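You operate a simulated robot arm through the tools that you are given. There is no shell and no other tool. Be economical: measure what you need, move in short steps, check, and stop when the job is done.

Carry out the task below with a simulated robot arm. There is one attempt and no reset: what you move stays moved.

TASK
Plug the cream table's blue hose into N29 and run its cylinder rod out to 40 mm.
Fine: set and lock the rod stop, and plug in, before you turn the air on; leave it on; leave the dial and the other hoses.

The check looks at the end state, three seconds after you hand in, the way a careful person would. Anything else that was tipped, shoved, dropped, spilled or broken makes it a failure.

THE ROBOT
A 7-joint arm with a two-finger parallel gripper, fixed in place. Base frame: the origin is at the foot of the arm, x ahead of it, y to its left, z up; the work surface is at about z = 808. Units: mm, degrees, N and s.
With the tool pointing down near the work surface it reaches from about 240 to 680 mm from the base axis. Its first joint turns from -66.0 to 66.0 degrees. Payload 2.4 kg.
The tool frame sits at the grasp point between the pads (the TCP): z along the fingers, y along the line on which they close. The tips reach 30 mm beyond it. The gripper opens to 94 mm. The fingers are 28 mm wide and 10 mm thick; the gripper's body (50 by 96 mm) begins 55 mm behind the TCP.
Orientation is that of the tool frame in the base frame, as [roll, pitch, yaw] about the fixed x, y, z axes, in that order (R = Rz(yaw) Ry(pitch) Rx(roll)). With the fingers straight down and closing along the base's y, the tool's x points along the base's -x, its y along +y and its z along -z.

THE INTERFACE
- The arm moves only by the tool step_arm. Its arguments are lists of equal length, an entry for each row: "slide": the shift along the tool's x, y, z in units of 30 mm (1.0 is 30 mm), a list of three; "dr": the turn, a rotation vector about the tool's x, y, z in units of 4 degrees (1.0 is 4 degrees), a list of three. In form: {"slide": [[tx, ty, tz], ...], "dr": [[rx, ry, rz], ...]}. A call has 1 to 8 rows; each row shifts and turns the commanded pose from where the row before left it, along the tool's axes as they then stand. "fingers" is the opening in per cent of the stroke, from 0 (shut) to 100 (fully open), set as the call begins (left out, the last holds). A call with a number of a shift or a turn outside -1 to 1 is refused whole. Rows are played at 5 a second. More than 50 mm and 8.6 degrees between two rows, or a gripper value outside its range, and nothing of the call is played. Where a pose cannot be reached the arm comes as near as it can. A force on the tool above 40 N (or 10 N above the force at the start of the call, whichever is more), or a blocked arm, ends the call early, and 0.2 s more pass. Each finger travels about 153 mm/s and halts on what it meets, pressing with about 27 N; the grip force reading is that of the motor and also rises with nothing between the fingers. The clock runs only during rows and for 0.2 s after the last one: add rows that do not move to give the fingers time. It gives the time, the measured TCP pose, the force on the tool (base axes), the opening and the grip force at its end, in the units of the frame above (readings bear some noise), with the torque about the TCP (base axes, N m) and any sound that the robot's microphone picked up, and new pictures: "views" is both (left out), scene, wrist or none.
- Cameras (640 x 400 px; columns grow to the right, rows downward): "scene" is fixed at [44.1, 491.1, 1441.6]; the picture's right is [-0.64, -0.77, 0.00], its down [-0.50, 0.42, -0.76] and it looks along [0.58, -0.48, -0.65] (base axes); focal length 362 px, centre (320, 200). "wrist" rides on the gripper at [76, 14, -102] in the tool frame; the picture's right is [-0.18, 0.98, 0.00], its down [-0.75, -0.14, -0.64] and it looks along [-0.63, -0.12, 0.77] (tool axes); focal length 243 px, centre (320, 200).
- locate(camera, pixels): for up to 12 pixels [column, row] of the newest picture of that camera ("zoom" is the newest enlarged one), the place [x, y, z] in the base frame of the surface seen there, good to about 2 mm, but the place of the scene camera against the robot may be out by one fixed shift of up to 12 mm in any direction. No time passes.
- close_up(camera, box): a new picture of the part [left, top, right, bottom] of that camera's present view, enlarged. No time passes.
- finish_job(): hands the job in; it is judged then, once.

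Go step by step. Measure first, check grasps and placings, and put right what went wrong. The budget is 80 turns and 200 pictures, counting those below and the enlarged ones. Unless the task says otherwise, let go and move clear before handing in, and close with one line.

The tools are called as name(argument=value, ...) on one line, values as JSON. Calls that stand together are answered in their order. step_arm: Moves the arm, as the interface text tells. Its arguments: {"type":"object","properties":{"slide":{"type":"array"},"dr":{"type":"array"},"fingers":{"type":"number"},"views":{"type":"string","enum":["both","scene","wrist","none"]}},"required":["slide","dr"]} The other tools are called the same way: locate (camera, pixels) gives the place of the surface under pixels of a picture; close_up (camera, box) takes an enlarged picture of a part of a camera's view; finish_job () hands the job in.

At the start:

```text
t: 0.0
eef_pos: [424.4, -38.1, 1111.3]
orientation: [-180.0, 0.0, -179.9]
force: [-0.2, 0.4, -1.1]
ft_torque: [0.03, -0.01, -0.05]
gripper_width: 93.9
grip_force: 0.0
```

scene: 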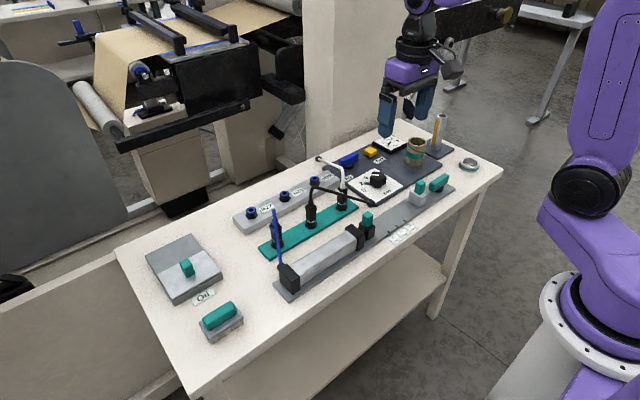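
wrist: 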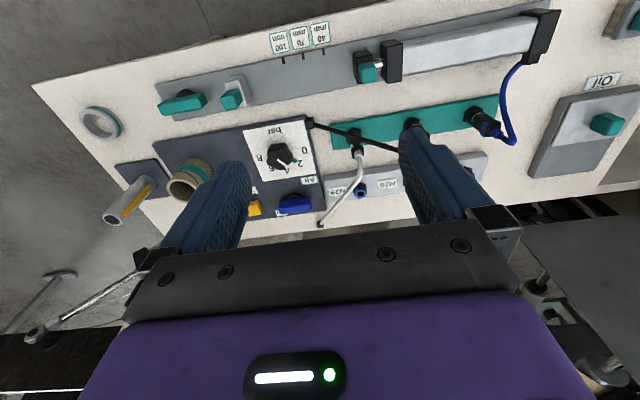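

The scene shows the bench with the cylinder, a green holder with hose plugs, and a grey socket row. I'll enlarge the key parts first.

close_up(camera="scene", box=[220, 140, 380, 240])

close_up(camera="scene", box=[340, 110, 500, 210])

close_up(camera="scene", box=[260, 180, 460, 305])

close_up(camera="wrist", box=[240, 0, 640, 250])

```text
4.00 times, centred on (300, 190) of scene
```

zoom: 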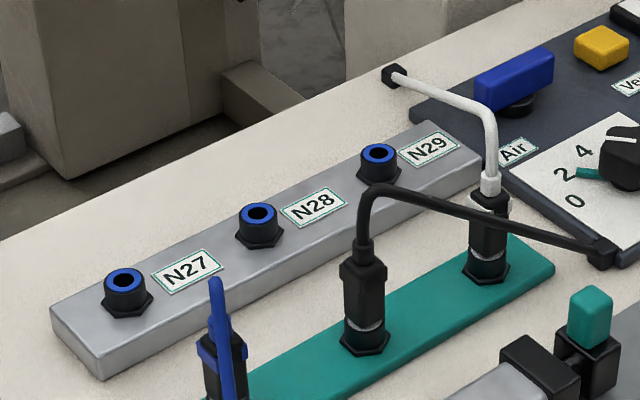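

```text
4.00 times, centred on (420, 160) of scene
```

zoom: 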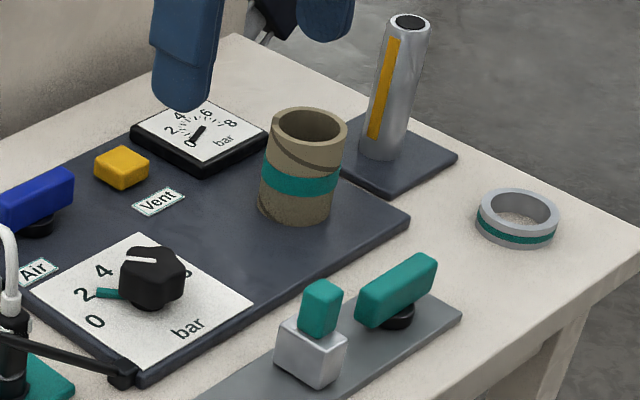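

```text
3.20 times, centred on (360, 242) of scene
```

zoom: 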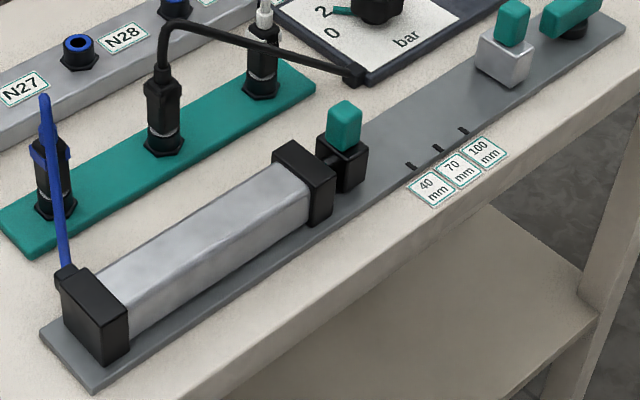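

```text
1.60 times, centred on (440, 125) of wrist
```

zoom: 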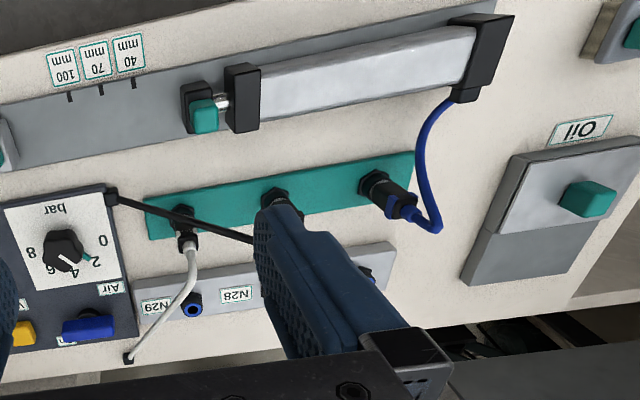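

The blue plug is parked in the left socket of the green strip. The stop block and its lever sit on the right end of the rail, and N29 is the socket nearest the dial. I'll measure these with the wrist camera.

locate(camera="wrist", pixels=[[362, 188], [365, 184], [474, 118], [494, 132], [232, 98], [180, 103], [369, 72], [391, 62], [322, 52], [302, 57], [284, 61], [295, 205]])

locate(camera="scene", pixels=[[314, 179], [284, 193], [251, 211], [276, 230], [420, 187], [439, 182], [368, 214], [352, 237], [388, 232], [396, 227], [404, 220], [349, 159]])

close_up(camera="wrist", box=[140, 10, 340, 135])

close_up(camera="scene", box=[250, 195, 310, 295])

```text
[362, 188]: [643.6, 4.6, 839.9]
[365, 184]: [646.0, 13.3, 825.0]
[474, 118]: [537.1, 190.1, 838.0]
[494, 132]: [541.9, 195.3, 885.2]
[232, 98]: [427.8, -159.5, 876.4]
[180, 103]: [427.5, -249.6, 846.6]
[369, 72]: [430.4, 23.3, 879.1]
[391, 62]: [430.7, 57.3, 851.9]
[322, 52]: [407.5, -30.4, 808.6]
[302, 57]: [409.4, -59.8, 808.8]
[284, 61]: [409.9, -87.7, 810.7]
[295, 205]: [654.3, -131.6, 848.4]
```

```text
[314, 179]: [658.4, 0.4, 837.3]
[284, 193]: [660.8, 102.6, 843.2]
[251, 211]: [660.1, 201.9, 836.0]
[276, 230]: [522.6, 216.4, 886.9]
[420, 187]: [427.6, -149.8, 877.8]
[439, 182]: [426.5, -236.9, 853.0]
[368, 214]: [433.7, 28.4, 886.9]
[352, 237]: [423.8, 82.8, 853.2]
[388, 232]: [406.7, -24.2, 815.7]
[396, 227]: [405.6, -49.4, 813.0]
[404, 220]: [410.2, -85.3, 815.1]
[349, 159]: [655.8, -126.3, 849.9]
```

```text
3.20 times, centred on (240, 72) of wrist
```

zoom: 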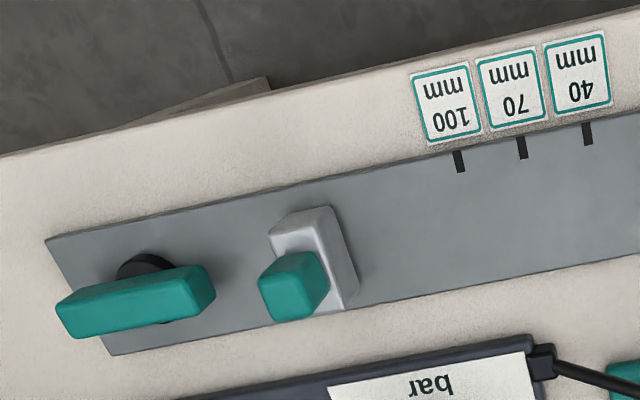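

```text
4.00 times, centred on (280, 245) of scene
```

zoom: 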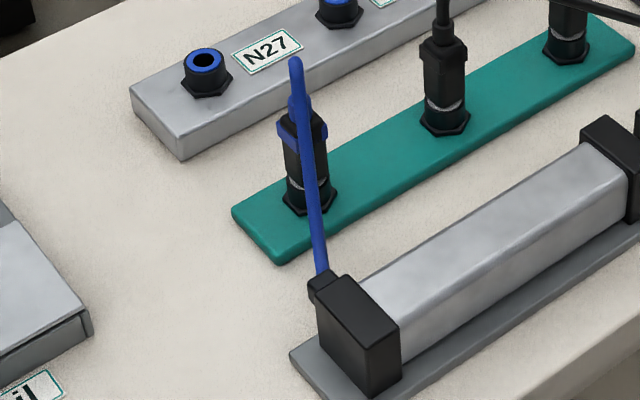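

The marks at y = -30, -60 and -88 put the zero near y = 10, which is probably the face of the rod head. I'll move over the stop end for a closer look.

step_arm(slide=[[0.8, -1, 0.8], [0.8, -1, 0.8], [0.8, -1, 0.8], [0.73, -1, 0.8], [0, 0, 0]], dr=[[0, 0, 0], [0, 0, 0], [0, 0, 0], [0, 0, 0], [0, 0, 0]], views="wrist")

```text
t: 1.2
eef_pos: [332.8, -158.0, 1014.1]
orientation: [-180.0, 0.0, 180.0]
force: [0.6, -0.3, 0.6]
ft_torque: [-0.03, 0.02, -0.01]
gripper_width: 94.2
grip_force: 0.2
```

wrist: 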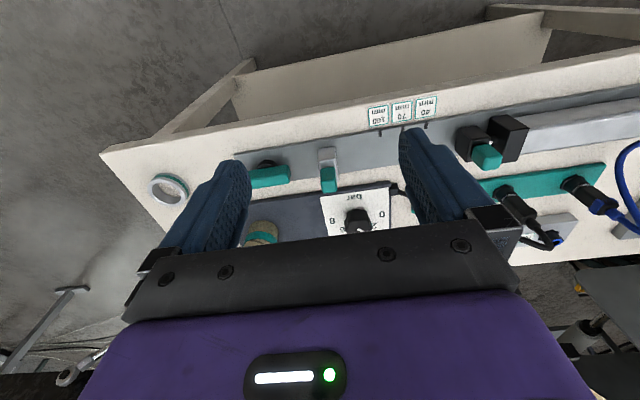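

The stop block and lever show at (328,170) and (265,175), and the rod head at (480,145). I'll enlarge and measure them.

close_up(camera="wrist", box=[230, 80, 550, 280])

locate(camera="wrist", pixels=[[328, 155], [321, 158], [337, 160], [328, 180], [268, 177], [287, 172], [267, 162], [482, 133], [488, 155], [461, 148], [388, 134], [427, 126]])

```text
2.00 times, centred on (390, 180) of wrist
```

zoom: 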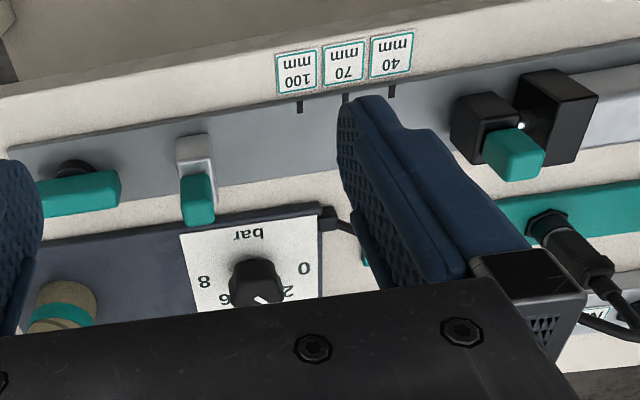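

```text
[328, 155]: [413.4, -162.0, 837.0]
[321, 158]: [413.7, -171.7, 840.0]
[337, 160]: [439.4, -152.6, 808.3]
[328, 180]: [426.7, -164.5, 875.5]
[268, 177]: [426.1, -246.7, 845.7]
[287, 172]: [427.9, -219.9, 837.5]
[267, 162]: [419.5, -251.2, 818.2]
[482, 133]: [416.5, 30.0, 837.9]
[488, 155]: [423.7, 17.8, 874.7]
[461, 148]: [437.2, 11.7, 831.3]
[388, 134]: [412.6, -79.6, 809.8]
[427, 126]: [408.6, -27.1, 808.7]
```

The stop block spans y about -172 to -152, with its handle at (427,-163) up to z 876. The rod head face is at y about 10.5, so for 40 mm the stop face should be at the mark near y = -30. I'll come down over the handle with the fingers half open.

step_arm(slide=[[-0.8, -0.05, 0.5], [-0.8, -0.05, 0.5], [-0.8, -0.05, 0.7], [-0.73, 0, 0.9], [0, 0, 0.9], [0, 0, 0]], dr=[[0, 0, 0], [0, 0, 0], [0, 0, 0], [0, 0, 0], [0, 0, 0], [0, 0, 0]], fingers=50)

close_up(camera="scene", box=[340, 110, 500, 210])

close_up(camera="wrist", box=[200, 0, 520, 200])

```text
t: 2.6
eef_pos: [425.2, -161.4, 911.9]
orientation: [-180.0, 0.0, -180.0]
force: [0.3, 0.6, -1.1]
ft_torque: [-0.04, -0.05, 0.0]
gripper_width: 47.1
grip_force: 0.1
```

scene: 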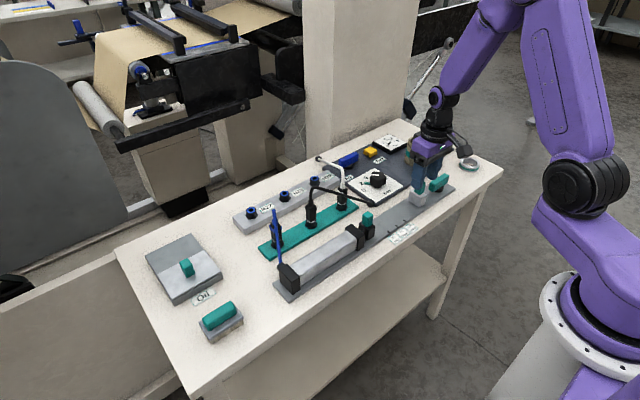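
wrist: 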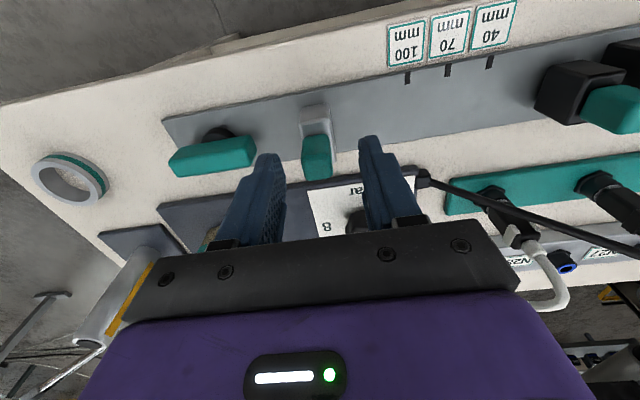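

```text
4.00 times, centred on (420, 160) of scene
```

zoom: 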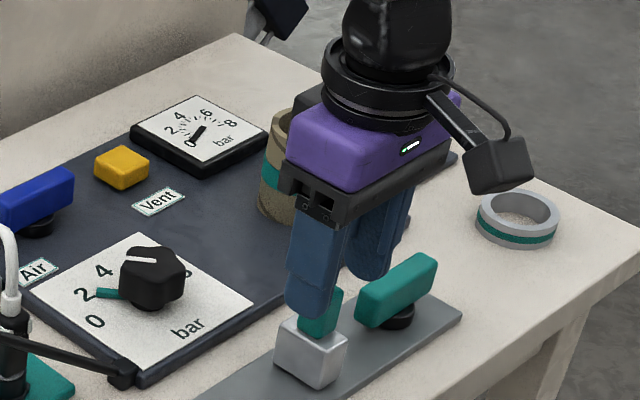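

```text
2.00 times, centred on (360, 100) of wrist
```

zoom: 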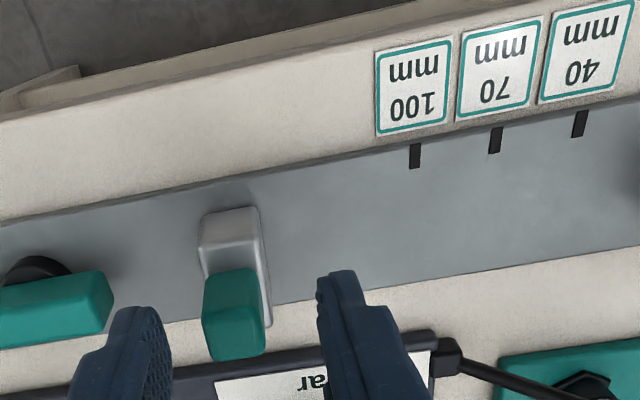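

The fingers straddle the handle seen at (316,155). I'll measure the marks and block edges from this closer view before gripping.

locate(camera="wrist", pixels=[[407, 78], [447, 70], [489, 62], [302, 108], [327, 108], [331, 125], [334, 158], [303, 150], [330, 150], [315, 172], [541, 110], [536, 108]])

step_arm(slide=[[0, -0.05, 0.6], [0, 0, 0.6], [0, 0, 0]], dr=[[0, 0, 0], [0, 0, 0], [0, 0, 0]])

close_up(camera="scene", box=[380, 130, 480, 230])

```text
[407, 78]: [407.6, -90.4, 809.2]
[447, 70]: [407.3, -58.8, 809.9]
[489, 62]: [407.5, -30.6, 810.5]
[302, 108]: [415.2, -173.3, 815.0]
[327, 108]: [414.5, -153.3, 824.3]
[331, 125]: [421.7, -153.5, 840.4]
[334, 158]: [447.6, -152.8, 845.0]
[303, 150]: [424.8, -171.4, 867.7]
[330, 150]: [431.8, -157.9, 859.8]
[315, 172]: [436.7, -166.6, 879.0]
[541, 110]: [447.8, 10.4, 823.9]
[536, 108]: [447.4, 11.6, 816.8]
```

```text
t: 3.4
eef_pos: [425.6, -164.7, 875.3]
orientation: [179.9, 0.0, 179.9]
force: [0.3, 0.8, 0.5]
ft_torque: [0.04, -0.02, 0.02]
gripper_width: 47.2
grip_force: 0.0
```

scene: 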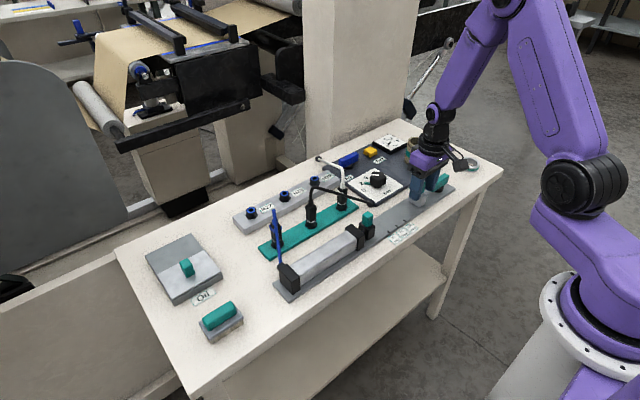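
wrist: 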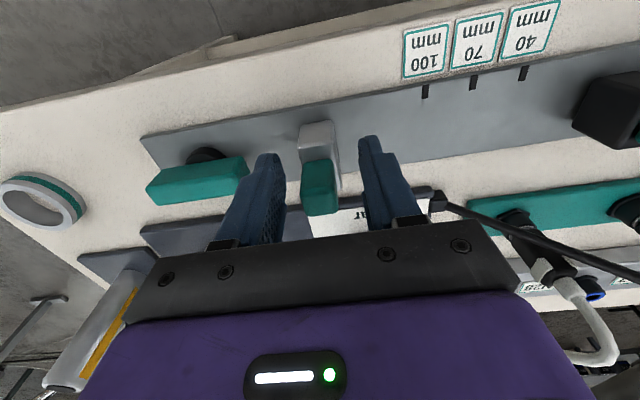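

```text
4.00 times, centred on (430, 180) of scene
```

zoom: 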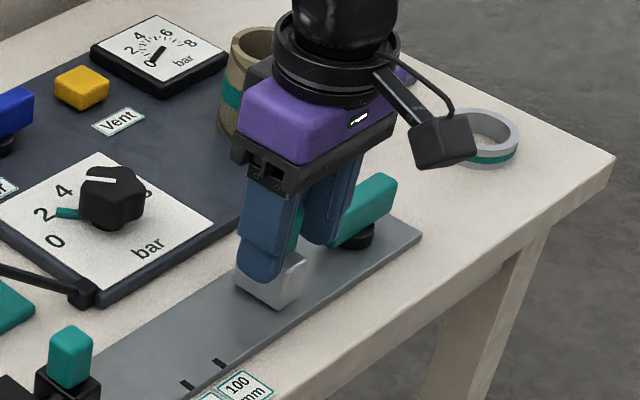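

The block's rod-side face is at y about -153 and the 40 mark at y about -30.5. I'll shift 4 mm in x and close on the handle.

step_arm(slide=[[-0.15, 0, 0], [0, 0, 0], [0, 0, 0], [0, 0, 0]], dr=[[0, 0, 0], [0, 0, 0], [0, 0, 0], [0, 0, 0]], fingers=0, views="wrist")

```text
t: 4.4
eef_pos: [427.3, -163.4, 874.1]
orientation: [179.8, -0.5, 179.9]
force: [-27.6, 0.3, 21.4]
ft_torque: [0.01, -0.5, -0.04]
gripper_width: 24.4
grip_force: 45.3
```

wrist: 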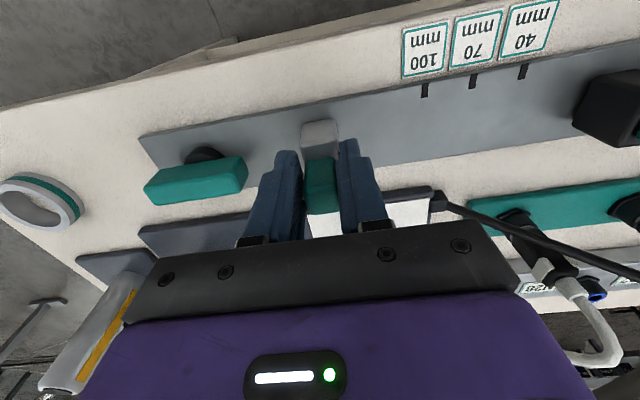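

The grip is on at 24.4 mm wide, but with a side load of -27 N in x and +21 N in z. I'll reopen a little, rise 5 mm and close again to clear the load.

step_arm(slide=[[0, 0, 0], [0, 0, -0.17], [0, 0, 0]], dr=[[0, 0, 0], [0, 0, 0], [0, 0, 0]], fingers=45, views="none")

step_arm(slide=[[0, 0, 0], [0, 0, 0], [0, 0, 0]], dr=[[0, 0, 0], [0, 0, 0], [0, 0, 0]], fingers=0, views="both")

close_up(camera="scene", box=[380, 130, 480, 230])

```text
t: 5.2
eef_pos: [431.1, -163.7, 879.5]
orientation: [-180.0, 0.1, -179.9]
force: [0.2, -0.2, -0.1]
ft_torque: [-0.01, 0.04, 0.0]
gripper_width: 42.3
grip_force: 0.1
```

```text
t: 6.0
eef_pos: [431.1, -163.8, 879.7]
orientation: [-179.9, 0.0, -179.9]
force: [2.5, 1.0, -0.4]
ft_torque: [-0.02, -0.01, 0.07]
gripper_width: 24.3
grip_force: 45.0
```

scene: 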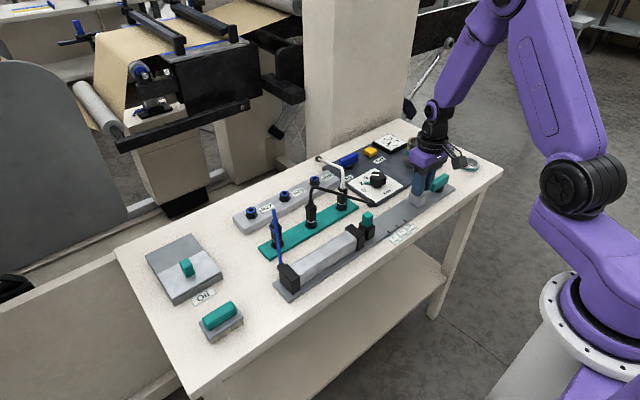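
wrist: 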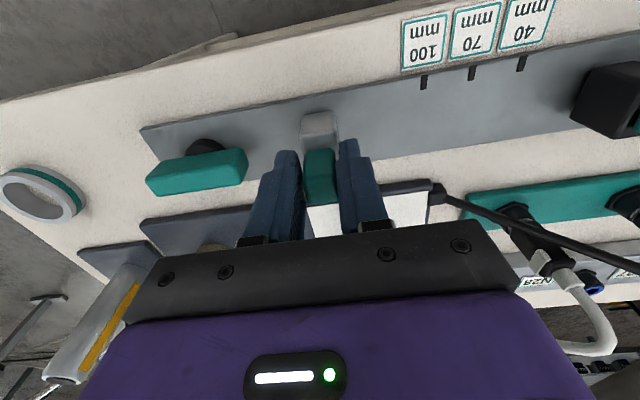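

```text
4.00 times, centred on (430, 180) of scene
```

zoom: 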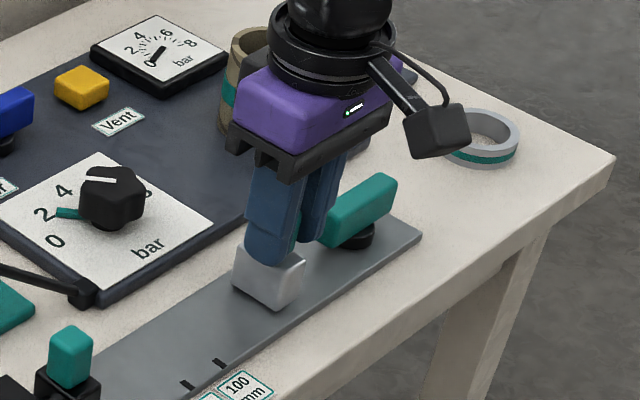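

The handle is gripped cleanly with almost no load. I'll try a small slide of 6 mm in +y to see whether the stop is free.

step_arm(slide=[[0, 0.1, 0], [0, 0.1, 0], [0, 0, 0]], dr=[[0, 0, 0], [0, 0, 0], [0, 0, 0]], views="wrist")

```text
t: 6.8
eef_pos: [430.1, -158.5, 880.1]
orientation: [180.0, 0.1, -179.9]
force: [11.3, 0.2, -21.9]
ft_torque: [0.0, 0.0, 0.01]
gripper_width: 24.3
grip_force: 44.2
```

wrist: 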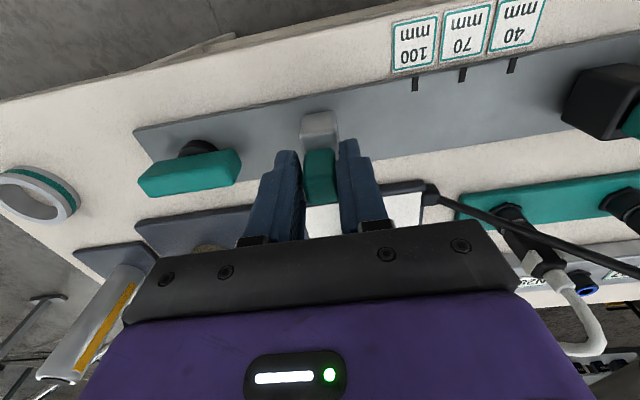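

The stop slides freely with about 0 N in y, so the lever is unlocked. I'll slide it another 108 mm in slow rows.

step_arm(slide=[[0, 0.5, 0], [0, 0.5, 0], [0, 0.5, 0], [0, 0.5, 0], [0, 0.5, 0], [0, 0.5, 0], [0, 0.5, 0], [0, 0, 0]], dr=[[0, 0, 0], [0, 0, 0], [0, 0, 0], [0, 0, 0], [0, 0, 0], [0, 0, 0], [0, 0, 0], [0, 0, 0]], views="wrist")

close_up(camera="wrist", box=[240, 20, 480, 170])

```text
t: 8.6
eef_pos: [429.0, -53.3, 879.5]
orientation: [-180.0, -0.1, -179.9]
force: [4.0, 1.7, -22.6]
ft_torque: [0.0, 0.01, 0.0]
gripper_width: 24.3
grip_force: 44.6
```

wrist: 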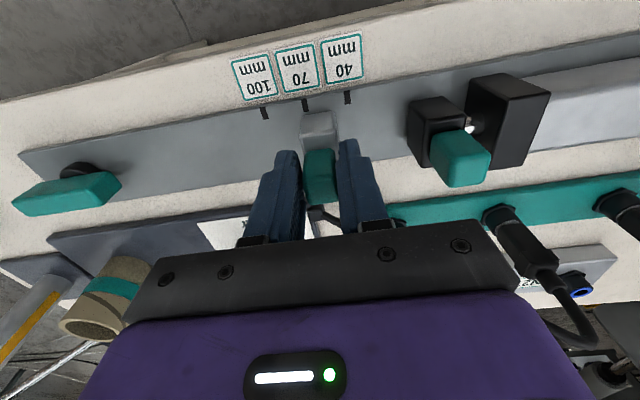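

```text
2.67 times, centred on (360, 95) of wrist
```

zoom: 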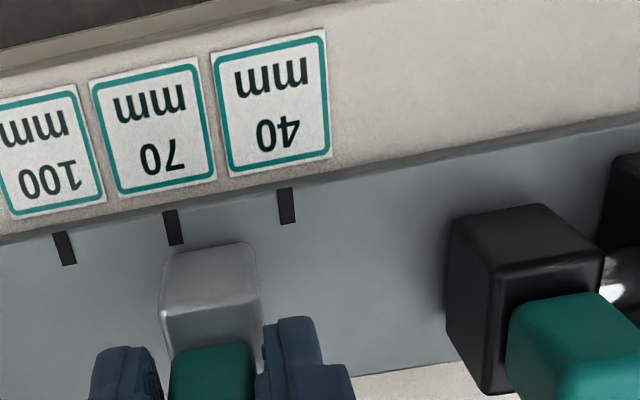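

The stop is now just short of the 40 mark (zoom pixel 287,205). I'll measure its face, the mark and the rod head.

locate(camera="zoom", pixels=[[287, 205], [173, 227], [64, 248], [248, 248], [253, 270], [257, 295], [178, 256], [165, 290], [450, 215], [448, 240], [448, 310], [470, 370]])

```text
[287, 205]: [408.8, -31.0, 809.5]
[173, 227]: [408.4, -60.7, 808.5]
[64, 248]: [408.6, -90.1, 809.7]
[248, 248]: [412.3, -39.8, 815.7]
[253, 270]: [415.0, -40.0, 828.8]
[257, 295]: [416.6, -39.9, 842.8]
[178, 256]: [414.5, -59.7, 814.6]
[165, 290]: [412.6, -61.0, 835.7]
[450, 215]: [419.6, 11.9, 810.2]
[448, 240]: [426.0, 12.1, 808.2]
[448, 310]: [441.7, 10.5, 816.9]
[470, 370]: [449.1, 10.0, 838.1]
```

The stop face reads y about -40 and the 40 mark about -31. I'll move 8 mm further and zoom in tighter.

step_arm(slide=[[0, 0.14, 0], [0, 0.13, 0], [0, 0, 0]], dr=[[0, 0, 0], [0, 0, 0], [0, 0, 0]], views="none")

close_up(camera="wrist", box=[280, 80, 440, 180])

close_up(camera="scene", box=[340, 190, 420, 240])

```text
t: 9.4
eef_pos: [430.6, -44.4, 880.3]
orientation: [-180.0, -0.1, -180.0]
force: [5.8, -0.4, -26.8]
ft_torque: [-0.03, 1.07, -0.04]
gripper_width: 24.6
grip_force: 45.0
```

```text
4.00 times, centred on (360, 130) of wrist
```

zoom: 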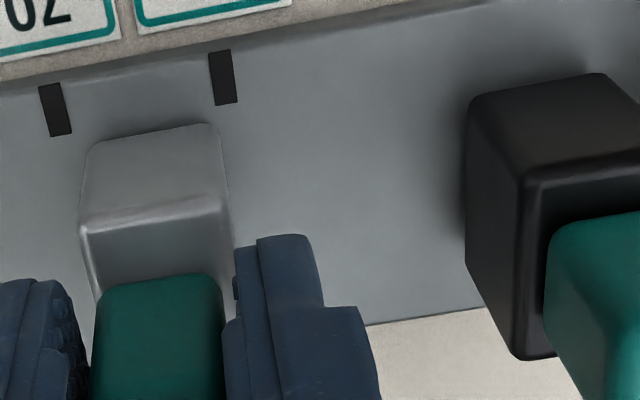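

```text
8.00 times, centred on (380, 215) of scene
```

zoom: 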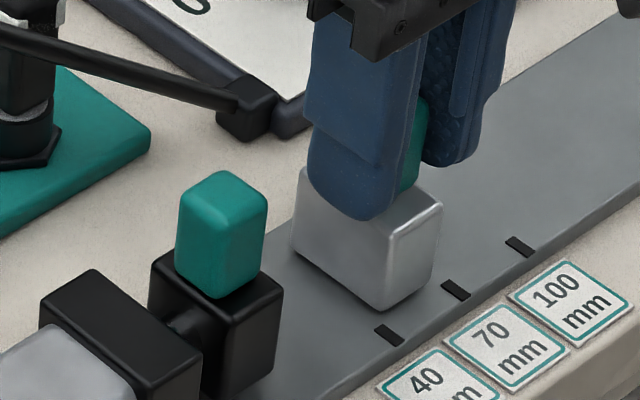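

The stop face looks a few mm short of the 40 mark in both views. I'll measure in both cameras to settle it.

locate(camera="zoom", pixels=[[390, 335], [456, 289], [519, 246], [376, 302], [340, 278], [310, 256], [340, 240], [385, 250], [400, 270], [275, 300], [250, 370], [270, 330]])

close_up(camera="wrist", box=[290, 85, 370, 135])

```text
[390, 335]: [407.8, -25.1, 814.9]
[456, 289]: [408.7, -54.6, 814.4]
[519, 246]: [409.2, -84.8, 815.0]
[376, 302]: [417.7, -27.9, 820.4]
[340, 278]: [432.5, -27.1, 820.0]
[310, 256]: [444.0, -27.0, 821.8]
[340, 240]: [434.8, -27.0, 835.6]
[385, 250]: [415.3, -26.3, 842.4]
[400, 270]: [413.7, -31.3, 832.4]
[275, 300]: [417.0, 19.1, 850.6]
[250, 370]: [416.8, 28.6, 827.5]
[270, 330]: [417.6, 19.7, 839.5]
```

```text
8.00 times, centred on (330, 110) of wrist
```

zoom: 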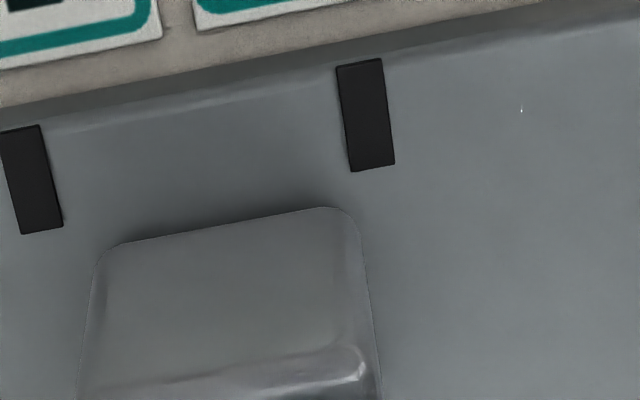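

In the scene frame the stop face is at y -27.0 and the 40 mark at -25.1, and the wrist view agrees on about 2 mm short. I'll move 2 mm more.

step_arm(slide=[[0, 0.065, 0], [0, 0, 0], [0, 0, 0]], dr=[[0, 0, 0], [0, 0, 0], [0, 0, 0]], views="none")

close_up(camera="scene", box=[340, 190, 420, 240])

locate(camera="zoom", pixels=[[390, 335], [391, 333], [456, 289], [519, 246], [376, 304], [355, 290], [340, 280], [325, 270], [310, 258], [340, 245], [360, 260], [330, 240]])

```text
t: 10.2
eef_pos: [429.1, -42.1, 879.1]
orientation: [180.0, -0.1, -179.9]
force: [-0.2, 0.1, -23.3]
ft_torque: [0.03, 0.15, -0.06]
gripper_width: 24.4
grip_force: 44.7
```

```text
8.00 times, centred on (380, 215) of scene
```

zoom: 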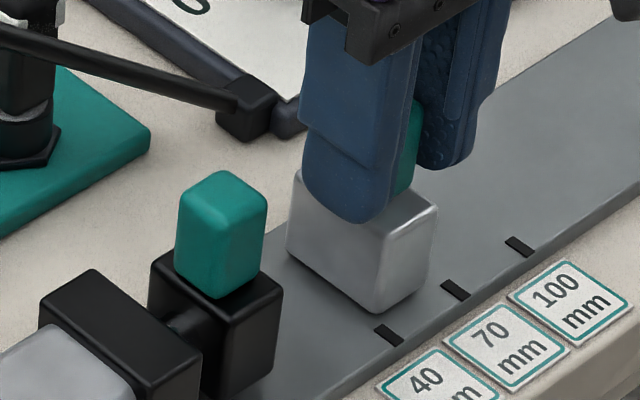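

```text
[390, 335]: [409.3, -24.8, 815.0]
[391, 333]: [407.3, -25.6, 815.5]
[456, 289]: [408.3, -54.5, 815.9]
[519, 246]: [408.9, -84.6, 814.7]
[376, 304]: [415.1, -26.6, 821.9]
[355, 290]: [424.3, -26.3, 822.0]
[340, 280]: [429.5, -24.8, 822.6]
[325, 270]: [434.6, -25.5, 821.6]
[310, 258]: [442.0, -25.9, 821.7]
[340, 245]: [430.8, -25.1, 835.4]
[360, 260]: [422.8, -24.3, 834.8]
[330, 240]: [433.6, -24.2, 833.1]
```

The stop face now averages y -25.2 against the mark's -25.1. I'll release, rise and recheck.

step_arm(slide=[[0, 0, 0], [0, 0, 0], [0, 0, -0.5], [0, 0, -1], [0, 0, -1], [0, 0, 0]], dr=[[0, 0, 0], [0, 0, 0], [0, 0, 0], [0, 0, 0], [0, 0, 0], [0, 0, 0]], fingers=45, views="wrist")

close_up(camera="scene", box=[340, 190, 420, 240])

locate(camera="zoom", pixels=[[390, 335], [391, 333], [456, 289], [519, 246], [370, 300], [355, 290], [340, 280], [325, 270], [310, 258], [340, 245], [360, 260], [330, 240]])

```text
t: 11.6
eef_pos: [431.0, -43.0, 954.2]
orientation: [180.0, 0.1, -179.9]
force: [-1.1, 0.3, 0.1]
ft_torque: [-0.04, -0.01, 0.0]
gripper_width: 42.2
grip_force: 0.2
```

wrist: 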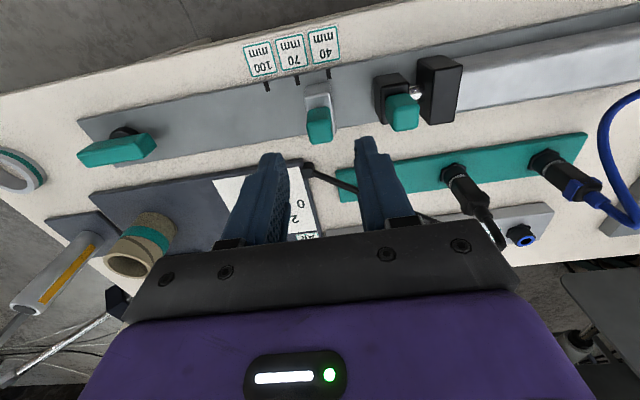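

```text
8.00 times, centred on (380, 215) of scene
```

zoom: 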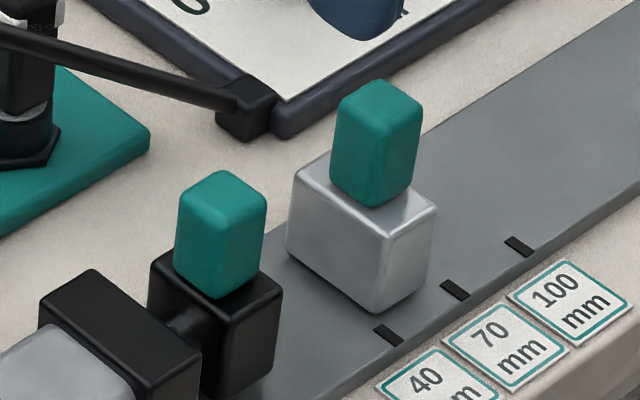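

```text
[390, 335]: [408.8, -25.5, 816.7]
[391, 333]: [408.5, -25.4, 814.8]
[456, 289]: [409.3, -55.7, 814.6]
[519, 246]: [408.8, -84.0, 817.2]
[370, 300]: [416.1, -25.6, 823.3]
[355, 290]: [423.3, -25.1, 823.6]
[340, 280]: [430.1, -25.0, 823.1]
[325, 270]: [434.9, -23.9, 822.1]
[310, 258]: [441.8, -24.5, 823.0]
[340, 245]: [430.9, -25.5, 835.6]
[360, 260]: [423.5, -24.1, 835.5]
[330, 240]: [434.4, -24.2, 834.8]
```

The stop stayed put, with its face at about -24.8 against the mark at -25.4. I'll check the gap to the rod head and the lever from the wrist view.

close_up(camera="wrist", box=[290, 50, 450, 150])

locate(camera="zoom", pixels=[[350, 100], [355, 130], [360, 155], [342, 115], [343, 135], [167, 175], [162, 155], [172, 200], [28, 122], [156, 90], [165, 180], [340, 160]])

close_up(camera="wrist", box=[60, 80, 220, 180])

locate(camera="wrist", pixels=[[85, 158], [150, 143], [118, 146], [125, 130], [118, 150], [120, 163]])

```text
4.00 times, centred on (370, 100) of wrist
```

zoom: 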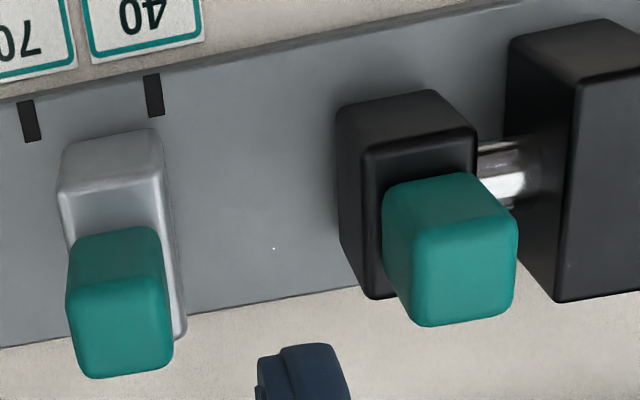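

```text
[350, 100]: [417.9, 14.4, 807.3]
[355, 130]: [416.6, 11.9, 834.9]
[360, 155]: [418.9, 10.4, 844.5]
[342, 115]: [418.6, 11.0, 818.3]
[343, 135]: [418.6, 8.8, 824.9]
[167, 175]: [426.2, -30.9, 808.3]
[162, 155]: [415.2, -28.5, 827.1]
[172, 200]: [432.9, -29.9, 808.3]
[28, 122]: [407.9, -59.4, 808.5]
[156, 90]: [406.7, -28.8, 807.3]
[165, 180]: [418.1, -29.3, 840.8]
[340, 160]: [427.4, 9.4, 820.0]
```

```text
4.00 times, centred on (140, 130) of wrist
```

zoom: 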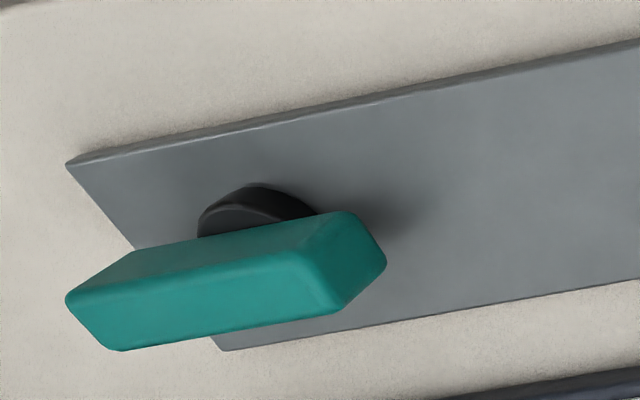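

```text
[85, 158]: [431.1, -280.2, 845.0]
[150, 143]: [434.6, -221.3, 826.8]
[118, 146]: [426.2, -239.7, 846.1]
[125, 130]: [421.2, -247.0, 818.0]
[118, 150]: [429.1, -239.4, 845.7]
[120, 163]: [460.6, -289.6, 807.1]
```

The gap from rod head to stop reads about 39.5 mm, so the stop is set. Next is the lock lever, lying along y with its centre near (428,-250) and top at z 846. I'll travel over it while turning the gripper toward closing along x.

locate(camera="wrist", pixels=[[30, 305], [95, 235], [130, 265], [152, 215], [70, 225], [140, 250]])

step_arm(slide=[[0, -0.86, 0], [0.06, -0.858, 0], [0.12, -0.852, 0], [0.179, -0.841, 0], [0.237, -0.826, 0], [0.294, -0.808, 0], [0.35, -0.786, 0], [0.404, -0.759, 0]], dr=[[0, 0, -1], [0, 0, -1], [0, 0, -1], [0, 0, -1], [0, 0, -1], [0, 0, -1], [0, 0, -1], [0, 0, -1]], views="none")

step_arm(slide=[[0, 0, 0], [0, 0, 0], [0, 0, 0], [0, 0, 0], [0, 0, 0], [0, 0, 0], [0, 0, 0], [0, 0, 0]], dr=[[0, 0, -1], [0, 0, -1], [0, 0, -1], [0, 0, -1], [0, 0, -1], [0, 0, -1], [0, 0, -1], [0, 0, -1]], views="none")

step_arm(slide=[[0, 0, 0], [0, 0, 0], [0, 0, 0], [0, 0, 0], [0, 0, 0], [0, 0, 0], [0, 0, 0], [0, 0, 0]], dr=[[0, 0, -1], [0, 0, -1], [0, 0, -1], [0, 0, -1], [0, 0, -1], [0, 0, -1], [0, 0, -0.5], [0, 0, 0]])

```text
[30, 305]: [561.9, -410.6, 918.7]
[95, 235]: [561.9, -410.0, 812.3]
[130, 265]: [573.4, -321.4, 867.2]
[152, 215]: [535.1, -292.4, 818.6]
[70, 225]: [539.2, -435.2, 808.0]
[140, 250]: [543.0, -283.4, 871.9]
```

```text
t: 13.4
eef_pos: [430.1, -250.7, 954.4]
orientation: [-180.0, -0.1, -147.7]
force: [0.2, -0.2, 0.0]
ft_torque: [0.0, -0.03, -0.03]
gripper_width: 42.1
grip_force: 0.0
```

```text
t: 15.2
eef_pos: [430.1, -248.0, 955.4]
orientation: [180.0, -0.1, -115.9]
force: [0.5, 0.1, -0.4]
ft_torque: [-0.01, -0.01, 0.01]
gripper_width: 42.1
grip_force: 0.2
```

```text
t: 17.0
eef_pos: [429.7, -248.1, 955.8]
orientation: [180.0, -0.1, -89.8]
force: [0.2, -0.4, 0.4]
ft_torque: [-0.01, 0.01, 0.04]
gripper_width: 42.2
grip_force: 0.0
```

scene: 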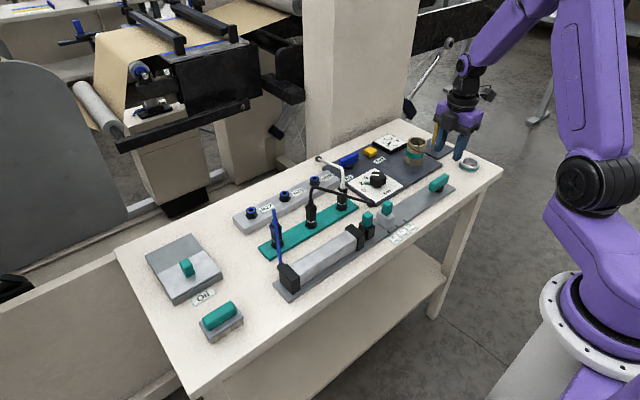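
wrist: 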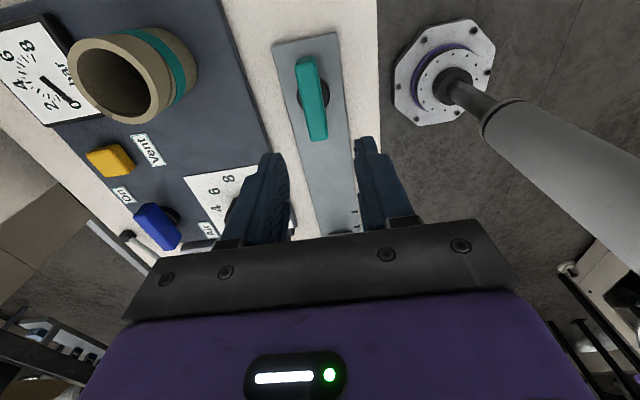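

Now I have a clear view of the lever at (311,98) and of the air valve, which has what looks like an "On" label at (122,195). I'll zoom in and measure.

close_up(camera="wrist", box=[60, 120, 284, 260])

close_up(camera="wrist", box=[240, 20, 400, 240])

locate(camera="wrist", pixels=[[303, 62], [310, 100], [318, 135], [302, 98], [319, 98], [299, 60], [312, 60], [297, 95], [158, 228], [140, 205], [175, 248], [122, 195]])

```text
2.86 times, centred on (172, 190) of wrist
```

zoom: 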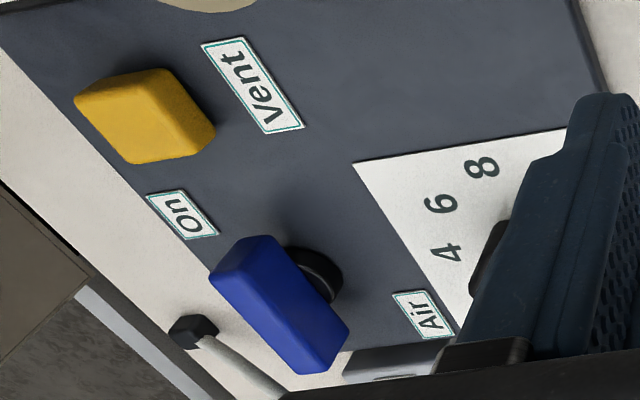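

```text
1.82 times, centred on (320, 130) of wrist
```

zoom: 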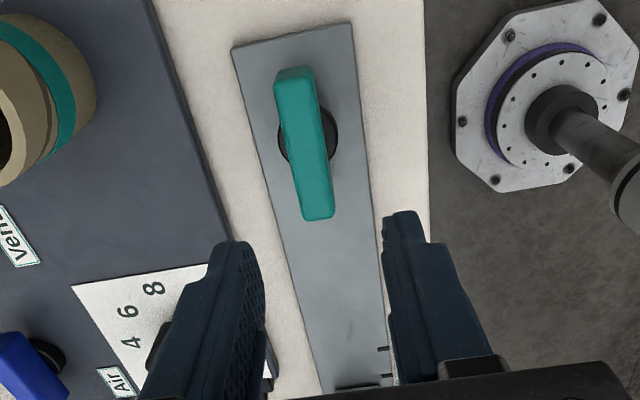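

```text
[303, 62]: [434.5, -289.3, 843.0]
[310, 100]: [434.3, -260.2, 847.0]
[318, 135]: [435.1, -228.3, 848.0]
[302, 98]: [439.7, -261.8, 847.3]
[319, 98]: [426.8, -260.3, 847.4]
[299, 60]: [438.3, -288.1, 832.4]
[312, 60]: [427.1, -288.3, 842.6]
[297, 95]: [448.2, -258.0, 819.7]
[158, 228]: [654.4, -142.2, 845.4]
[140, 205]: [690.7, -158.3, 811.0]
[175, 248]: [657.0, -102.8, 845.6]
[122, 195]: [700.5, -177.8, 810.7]
```

The lever centre is at about (433.5,-258) with its top at z 847, and the "On" label sits beside the blue air lever. I'll centre over the lock lever, descend to z 861 and grip.

step_arm(slide=[[0.33, -0.127, 0.6], [0, 0, 0.9], [0, 0, 0.9], [0, 0, 0.75], [0, 0, 0]], dr=[[0, 0, 0], [0, 0, 0], [0, 0, 0], [0, 0, 0], [0, 0, 0]], views="none")

step_arm(slide=[[0, 0, 0], [0, 0, 0], [0, 0, 0]], dr=[[0, 0, 0], [0, 0, 0], [0, 0, 0]], fingers=0, views="both")

```text
t: 18.2
eef_pos: [432.0, -259.1, 862.1]
orientation: [-180.0, 0.1, -90.0]
force: [-0.3, -0.1, 0.2]
ft_torque: [0.0, -0.01, -0.04]
gripper_width: 42.4
grip_force: 0.1
```

```text
t: 19.0
eef_pos: [434.8, -259.3, 860.6]
orientation: [-179.7, -0.2, -89.9]
force: [21.3, -0.3, -13.2]
ft_torque: [-0.8, -0.05, -0.06]
gripper_width: 17.7
grip_force: 45.2
```

scene: 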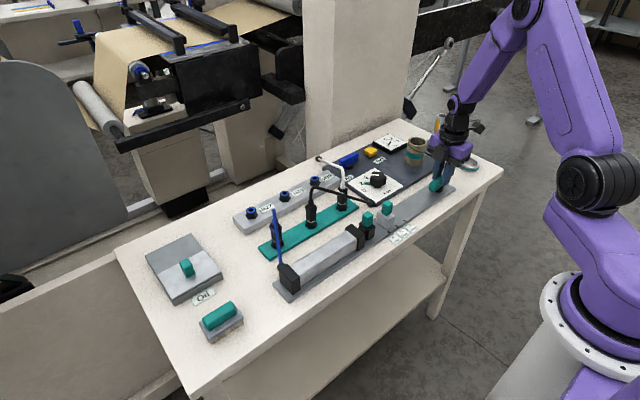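
wrist: 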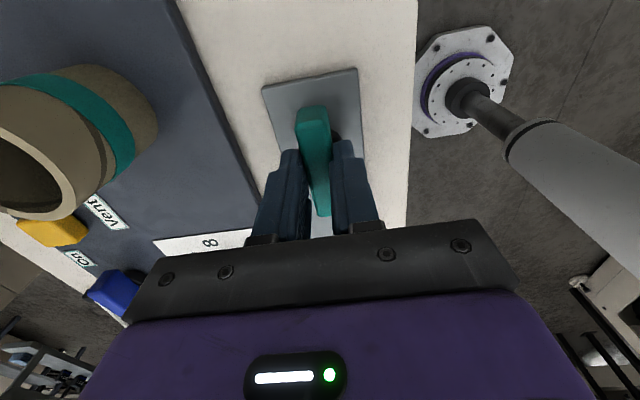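

The lever is gripped at 17.7 mm with a slight centring load in +x. I'll ease 2 mm in +x and try a turn of 12 degrees clockwise from above.

step_arm(slide=[[0, -0.08, 0], [0, 0, 0], [0, 0, 0], [0, 0, 0], [0, 0, 0]], dr=[[0, 0, 0], [0, 0, 1], [0, 0, 1], [0, 0, 1], [0, 0, 0]], views="wrist")

```text
t: 20.2
eef_pos: [435.1, -258.6, 860.8]
orientation: [179.8, -0.1, -101.8]
force: [-5.4, -0.6, 21.4]
ft_torque: [-0.17, 0.11, 1.9]
gripper_width: 23.9
grip_force: 45.2
```

wrist: 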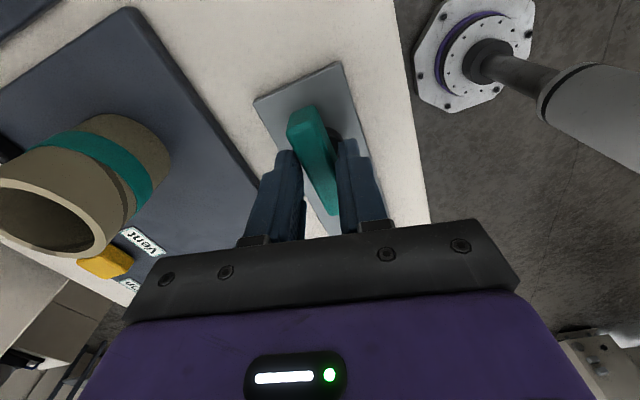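

The lever didn't follow: the opening grew to 23.9 mm and torque rose to 1.9 N·m, so that way is a hard stop. I'll turn the other way.

step_arm(slide=[[0, 0, 0], [0, 0, 0], [0, 0, 0], [0, 0, 0], [0, 0, 0], [0, 0, 0], [0, 0, 0]], dr=[[0, 0, -1], [0, 0, -1], [0, 0, -1], [0, 0, -1], [0, 0, -1], [0, 0, -1], [0, 0, 0]], views="wrist")

```text
t: 21.8
eef_pos: [434.9, -257.9, 859.6]
orientation: [179.9, 0.2, -77.8]
force: [3.6, 5.2, -12.3]
ft_torque: [0.95, -0.1, 0.02]
gripper_width: 17.7
grip_force: 44.7
```

wrist: 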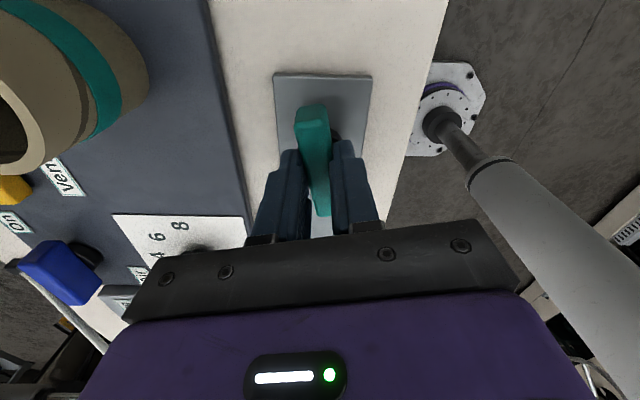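

The lever follows freely in this direction with a 17.7 mm grip and no torque. I'll keep turning toward 90 degrees.

step_arm(slide=[[0, 0, 0], [0, 0, 0], [0, 0, 0], [0, 0, 0], [0, 0, 0], [0, 0, 0], [0, 0, 0], [0, 0, 0]], dr=[[0, 0, -1], [0, 0, -1], [0, 0, -1], [0, 0, -1], [0, 0, -1], [0, 0, -1], [0, 0, -1], [0, 0, -1]], views="none")

step_arm(slide=[[0, 0, 0], [0, 0, 0], [0, 0, 0], [0, 0, 0], [0, 0, 0], [0, 0, 0], [0, 0, 0], [0, 0, 0]], dr=[[0, 0, -1], [0, 0, -1], [0, 0, -1], [0, 0, -1], [0, 0, -1], [0, 0, -1], [0, 0, -1], [0, 0, 0]], views="both")

```text
t: 23.6
eef_pos: [437.0, -257.3, 860.1]
orientation: [-180.0, -0.1, -45.6]
force: [11.3, 23.1, -14.5]
ft_torque: [0.48, -0.36, -0.1]
gripper_width: 17.6
grip_force: 45.1
```

```text
t: 25.2
eef_pos: [434.3, -254.0, 863.1]
orientation: [179.1, -2.0, -24.3]
force: [2.4, -2.6, -12.9]
ft_torque: [-0.04, -1.48, -0.01]
gripper_width: 18.0
grip_force: 45.1
out of reach, approached as far as the arm can: row 6, 7
stopped in row 7: the force on the tool passed its limit at 76 N (the readings are from after the stop); the commanded pose is now the measured one
```

scene: 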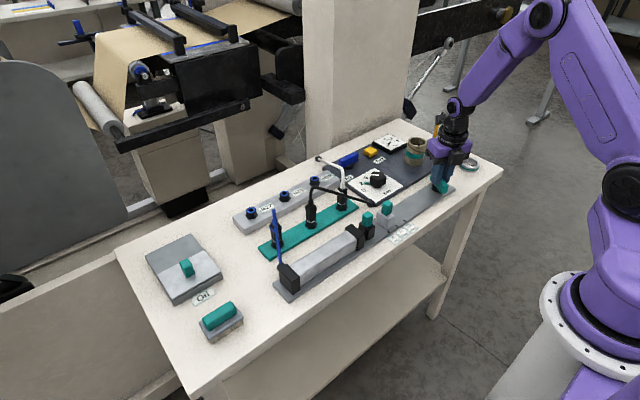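
wrist: 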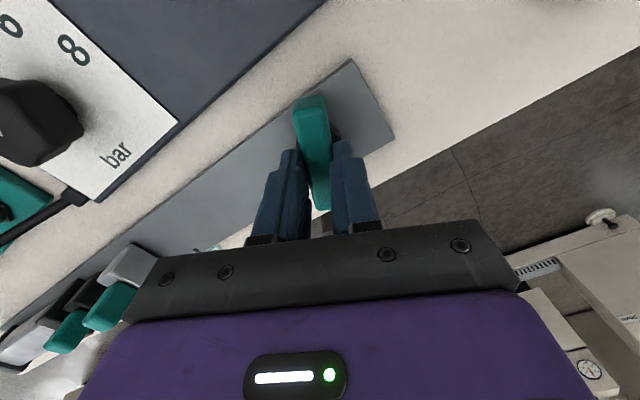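

The wrist hit its joint limit at yaw -24, leaving the lever about 66 degrees round. I'll release, rise and unwind the wrist, then push the lever end the rest of the way.

step_arm(slide=[[0, 0, 0], [0, 0, 0], [0, 0, -0.7], [0, 0, -0.7], [0, 0, -0.7], [0, 0, 0], [0, 0, 0], [0, 0, 0]], dr=[[0, 0, 0], [0, 0, 0], [0, 0, 0], [0, 0, 0.5], [0, 0, 1], [0, 0, 1], [0, 0, 1], [0, 0, 1]], fingers=45, views="none")

step_arm(slide=[[0, 0, 0], [0, 0, 0], [0, 0, 0], [0, 0, 0], [0, 0, 0], [0, 0, 0], [0, 0, 0], [0, 0, 0]], dr=[[0, 0, 1], [0, 0, 1], [0, 0, 1], [0, 0, 1], [0, 0, 1], [0, 0, 1], [0, 0, 1], [0, 0, 1]], views="none")

step_arm(slide=[[0, 0, 0], [0, 0, 0], [0, 0, 0], [0, 0, 0], [0, 0, 0], [0, 0, 0]], dr=[[0, 0, 1], [0, 0, 1], [0, 0, 1], [0, 0, 1], [0, 0, 0], [0, 0, 0]], fingers=0, views="both")

```text
t: 27.0
eef_pos: [431.2, -251.4, 926.3]
orientation: [179.7, -2.1, -42.5]
force: [0.1, -0.7, 0.4]
ft_torque: [0.0, 0.0, -0.02]
gripper_width: 42.4
grip_force: 0.1
```

```text
t: 28.8
eef_pos: [432.0, -250.9, 924.6]
orientation: [-179.1, -1.9, -74.4]
force: [-0.1, -0.3, -1.1]
ft_torque: [0.0, -0.02, 0.03]
gripper_width: 42.3
grip_force: 0.0
```

```text
t: 30.2
eef_pos: [431.7, -251.0, 925.0]
orientation: [-178.7, -1.7, -90.4]
force: [0.4, 0.7, 0.3]
ft_torque: [-0.01, -0.02, -0.05]
gripper_width: 0.0
grip_force: 26.7
```

scene: 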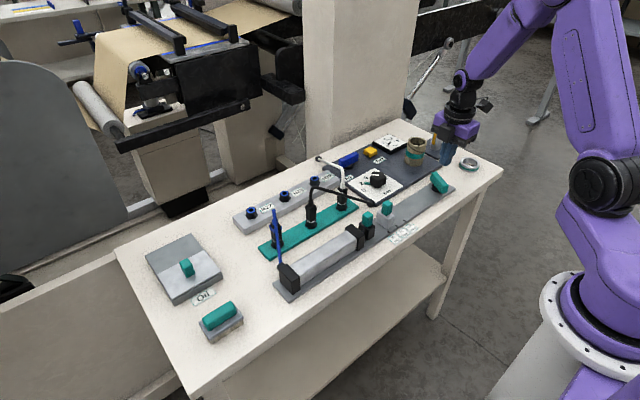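
wrist: 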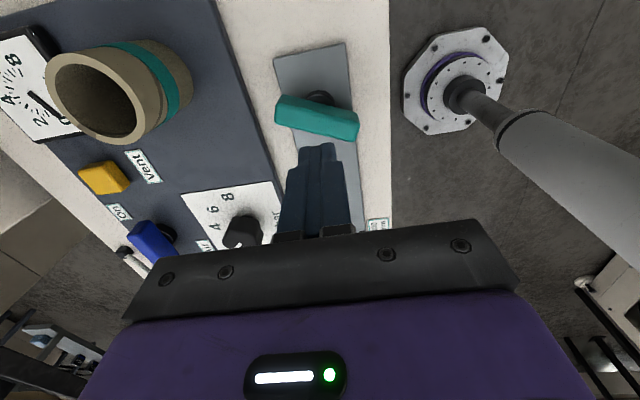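

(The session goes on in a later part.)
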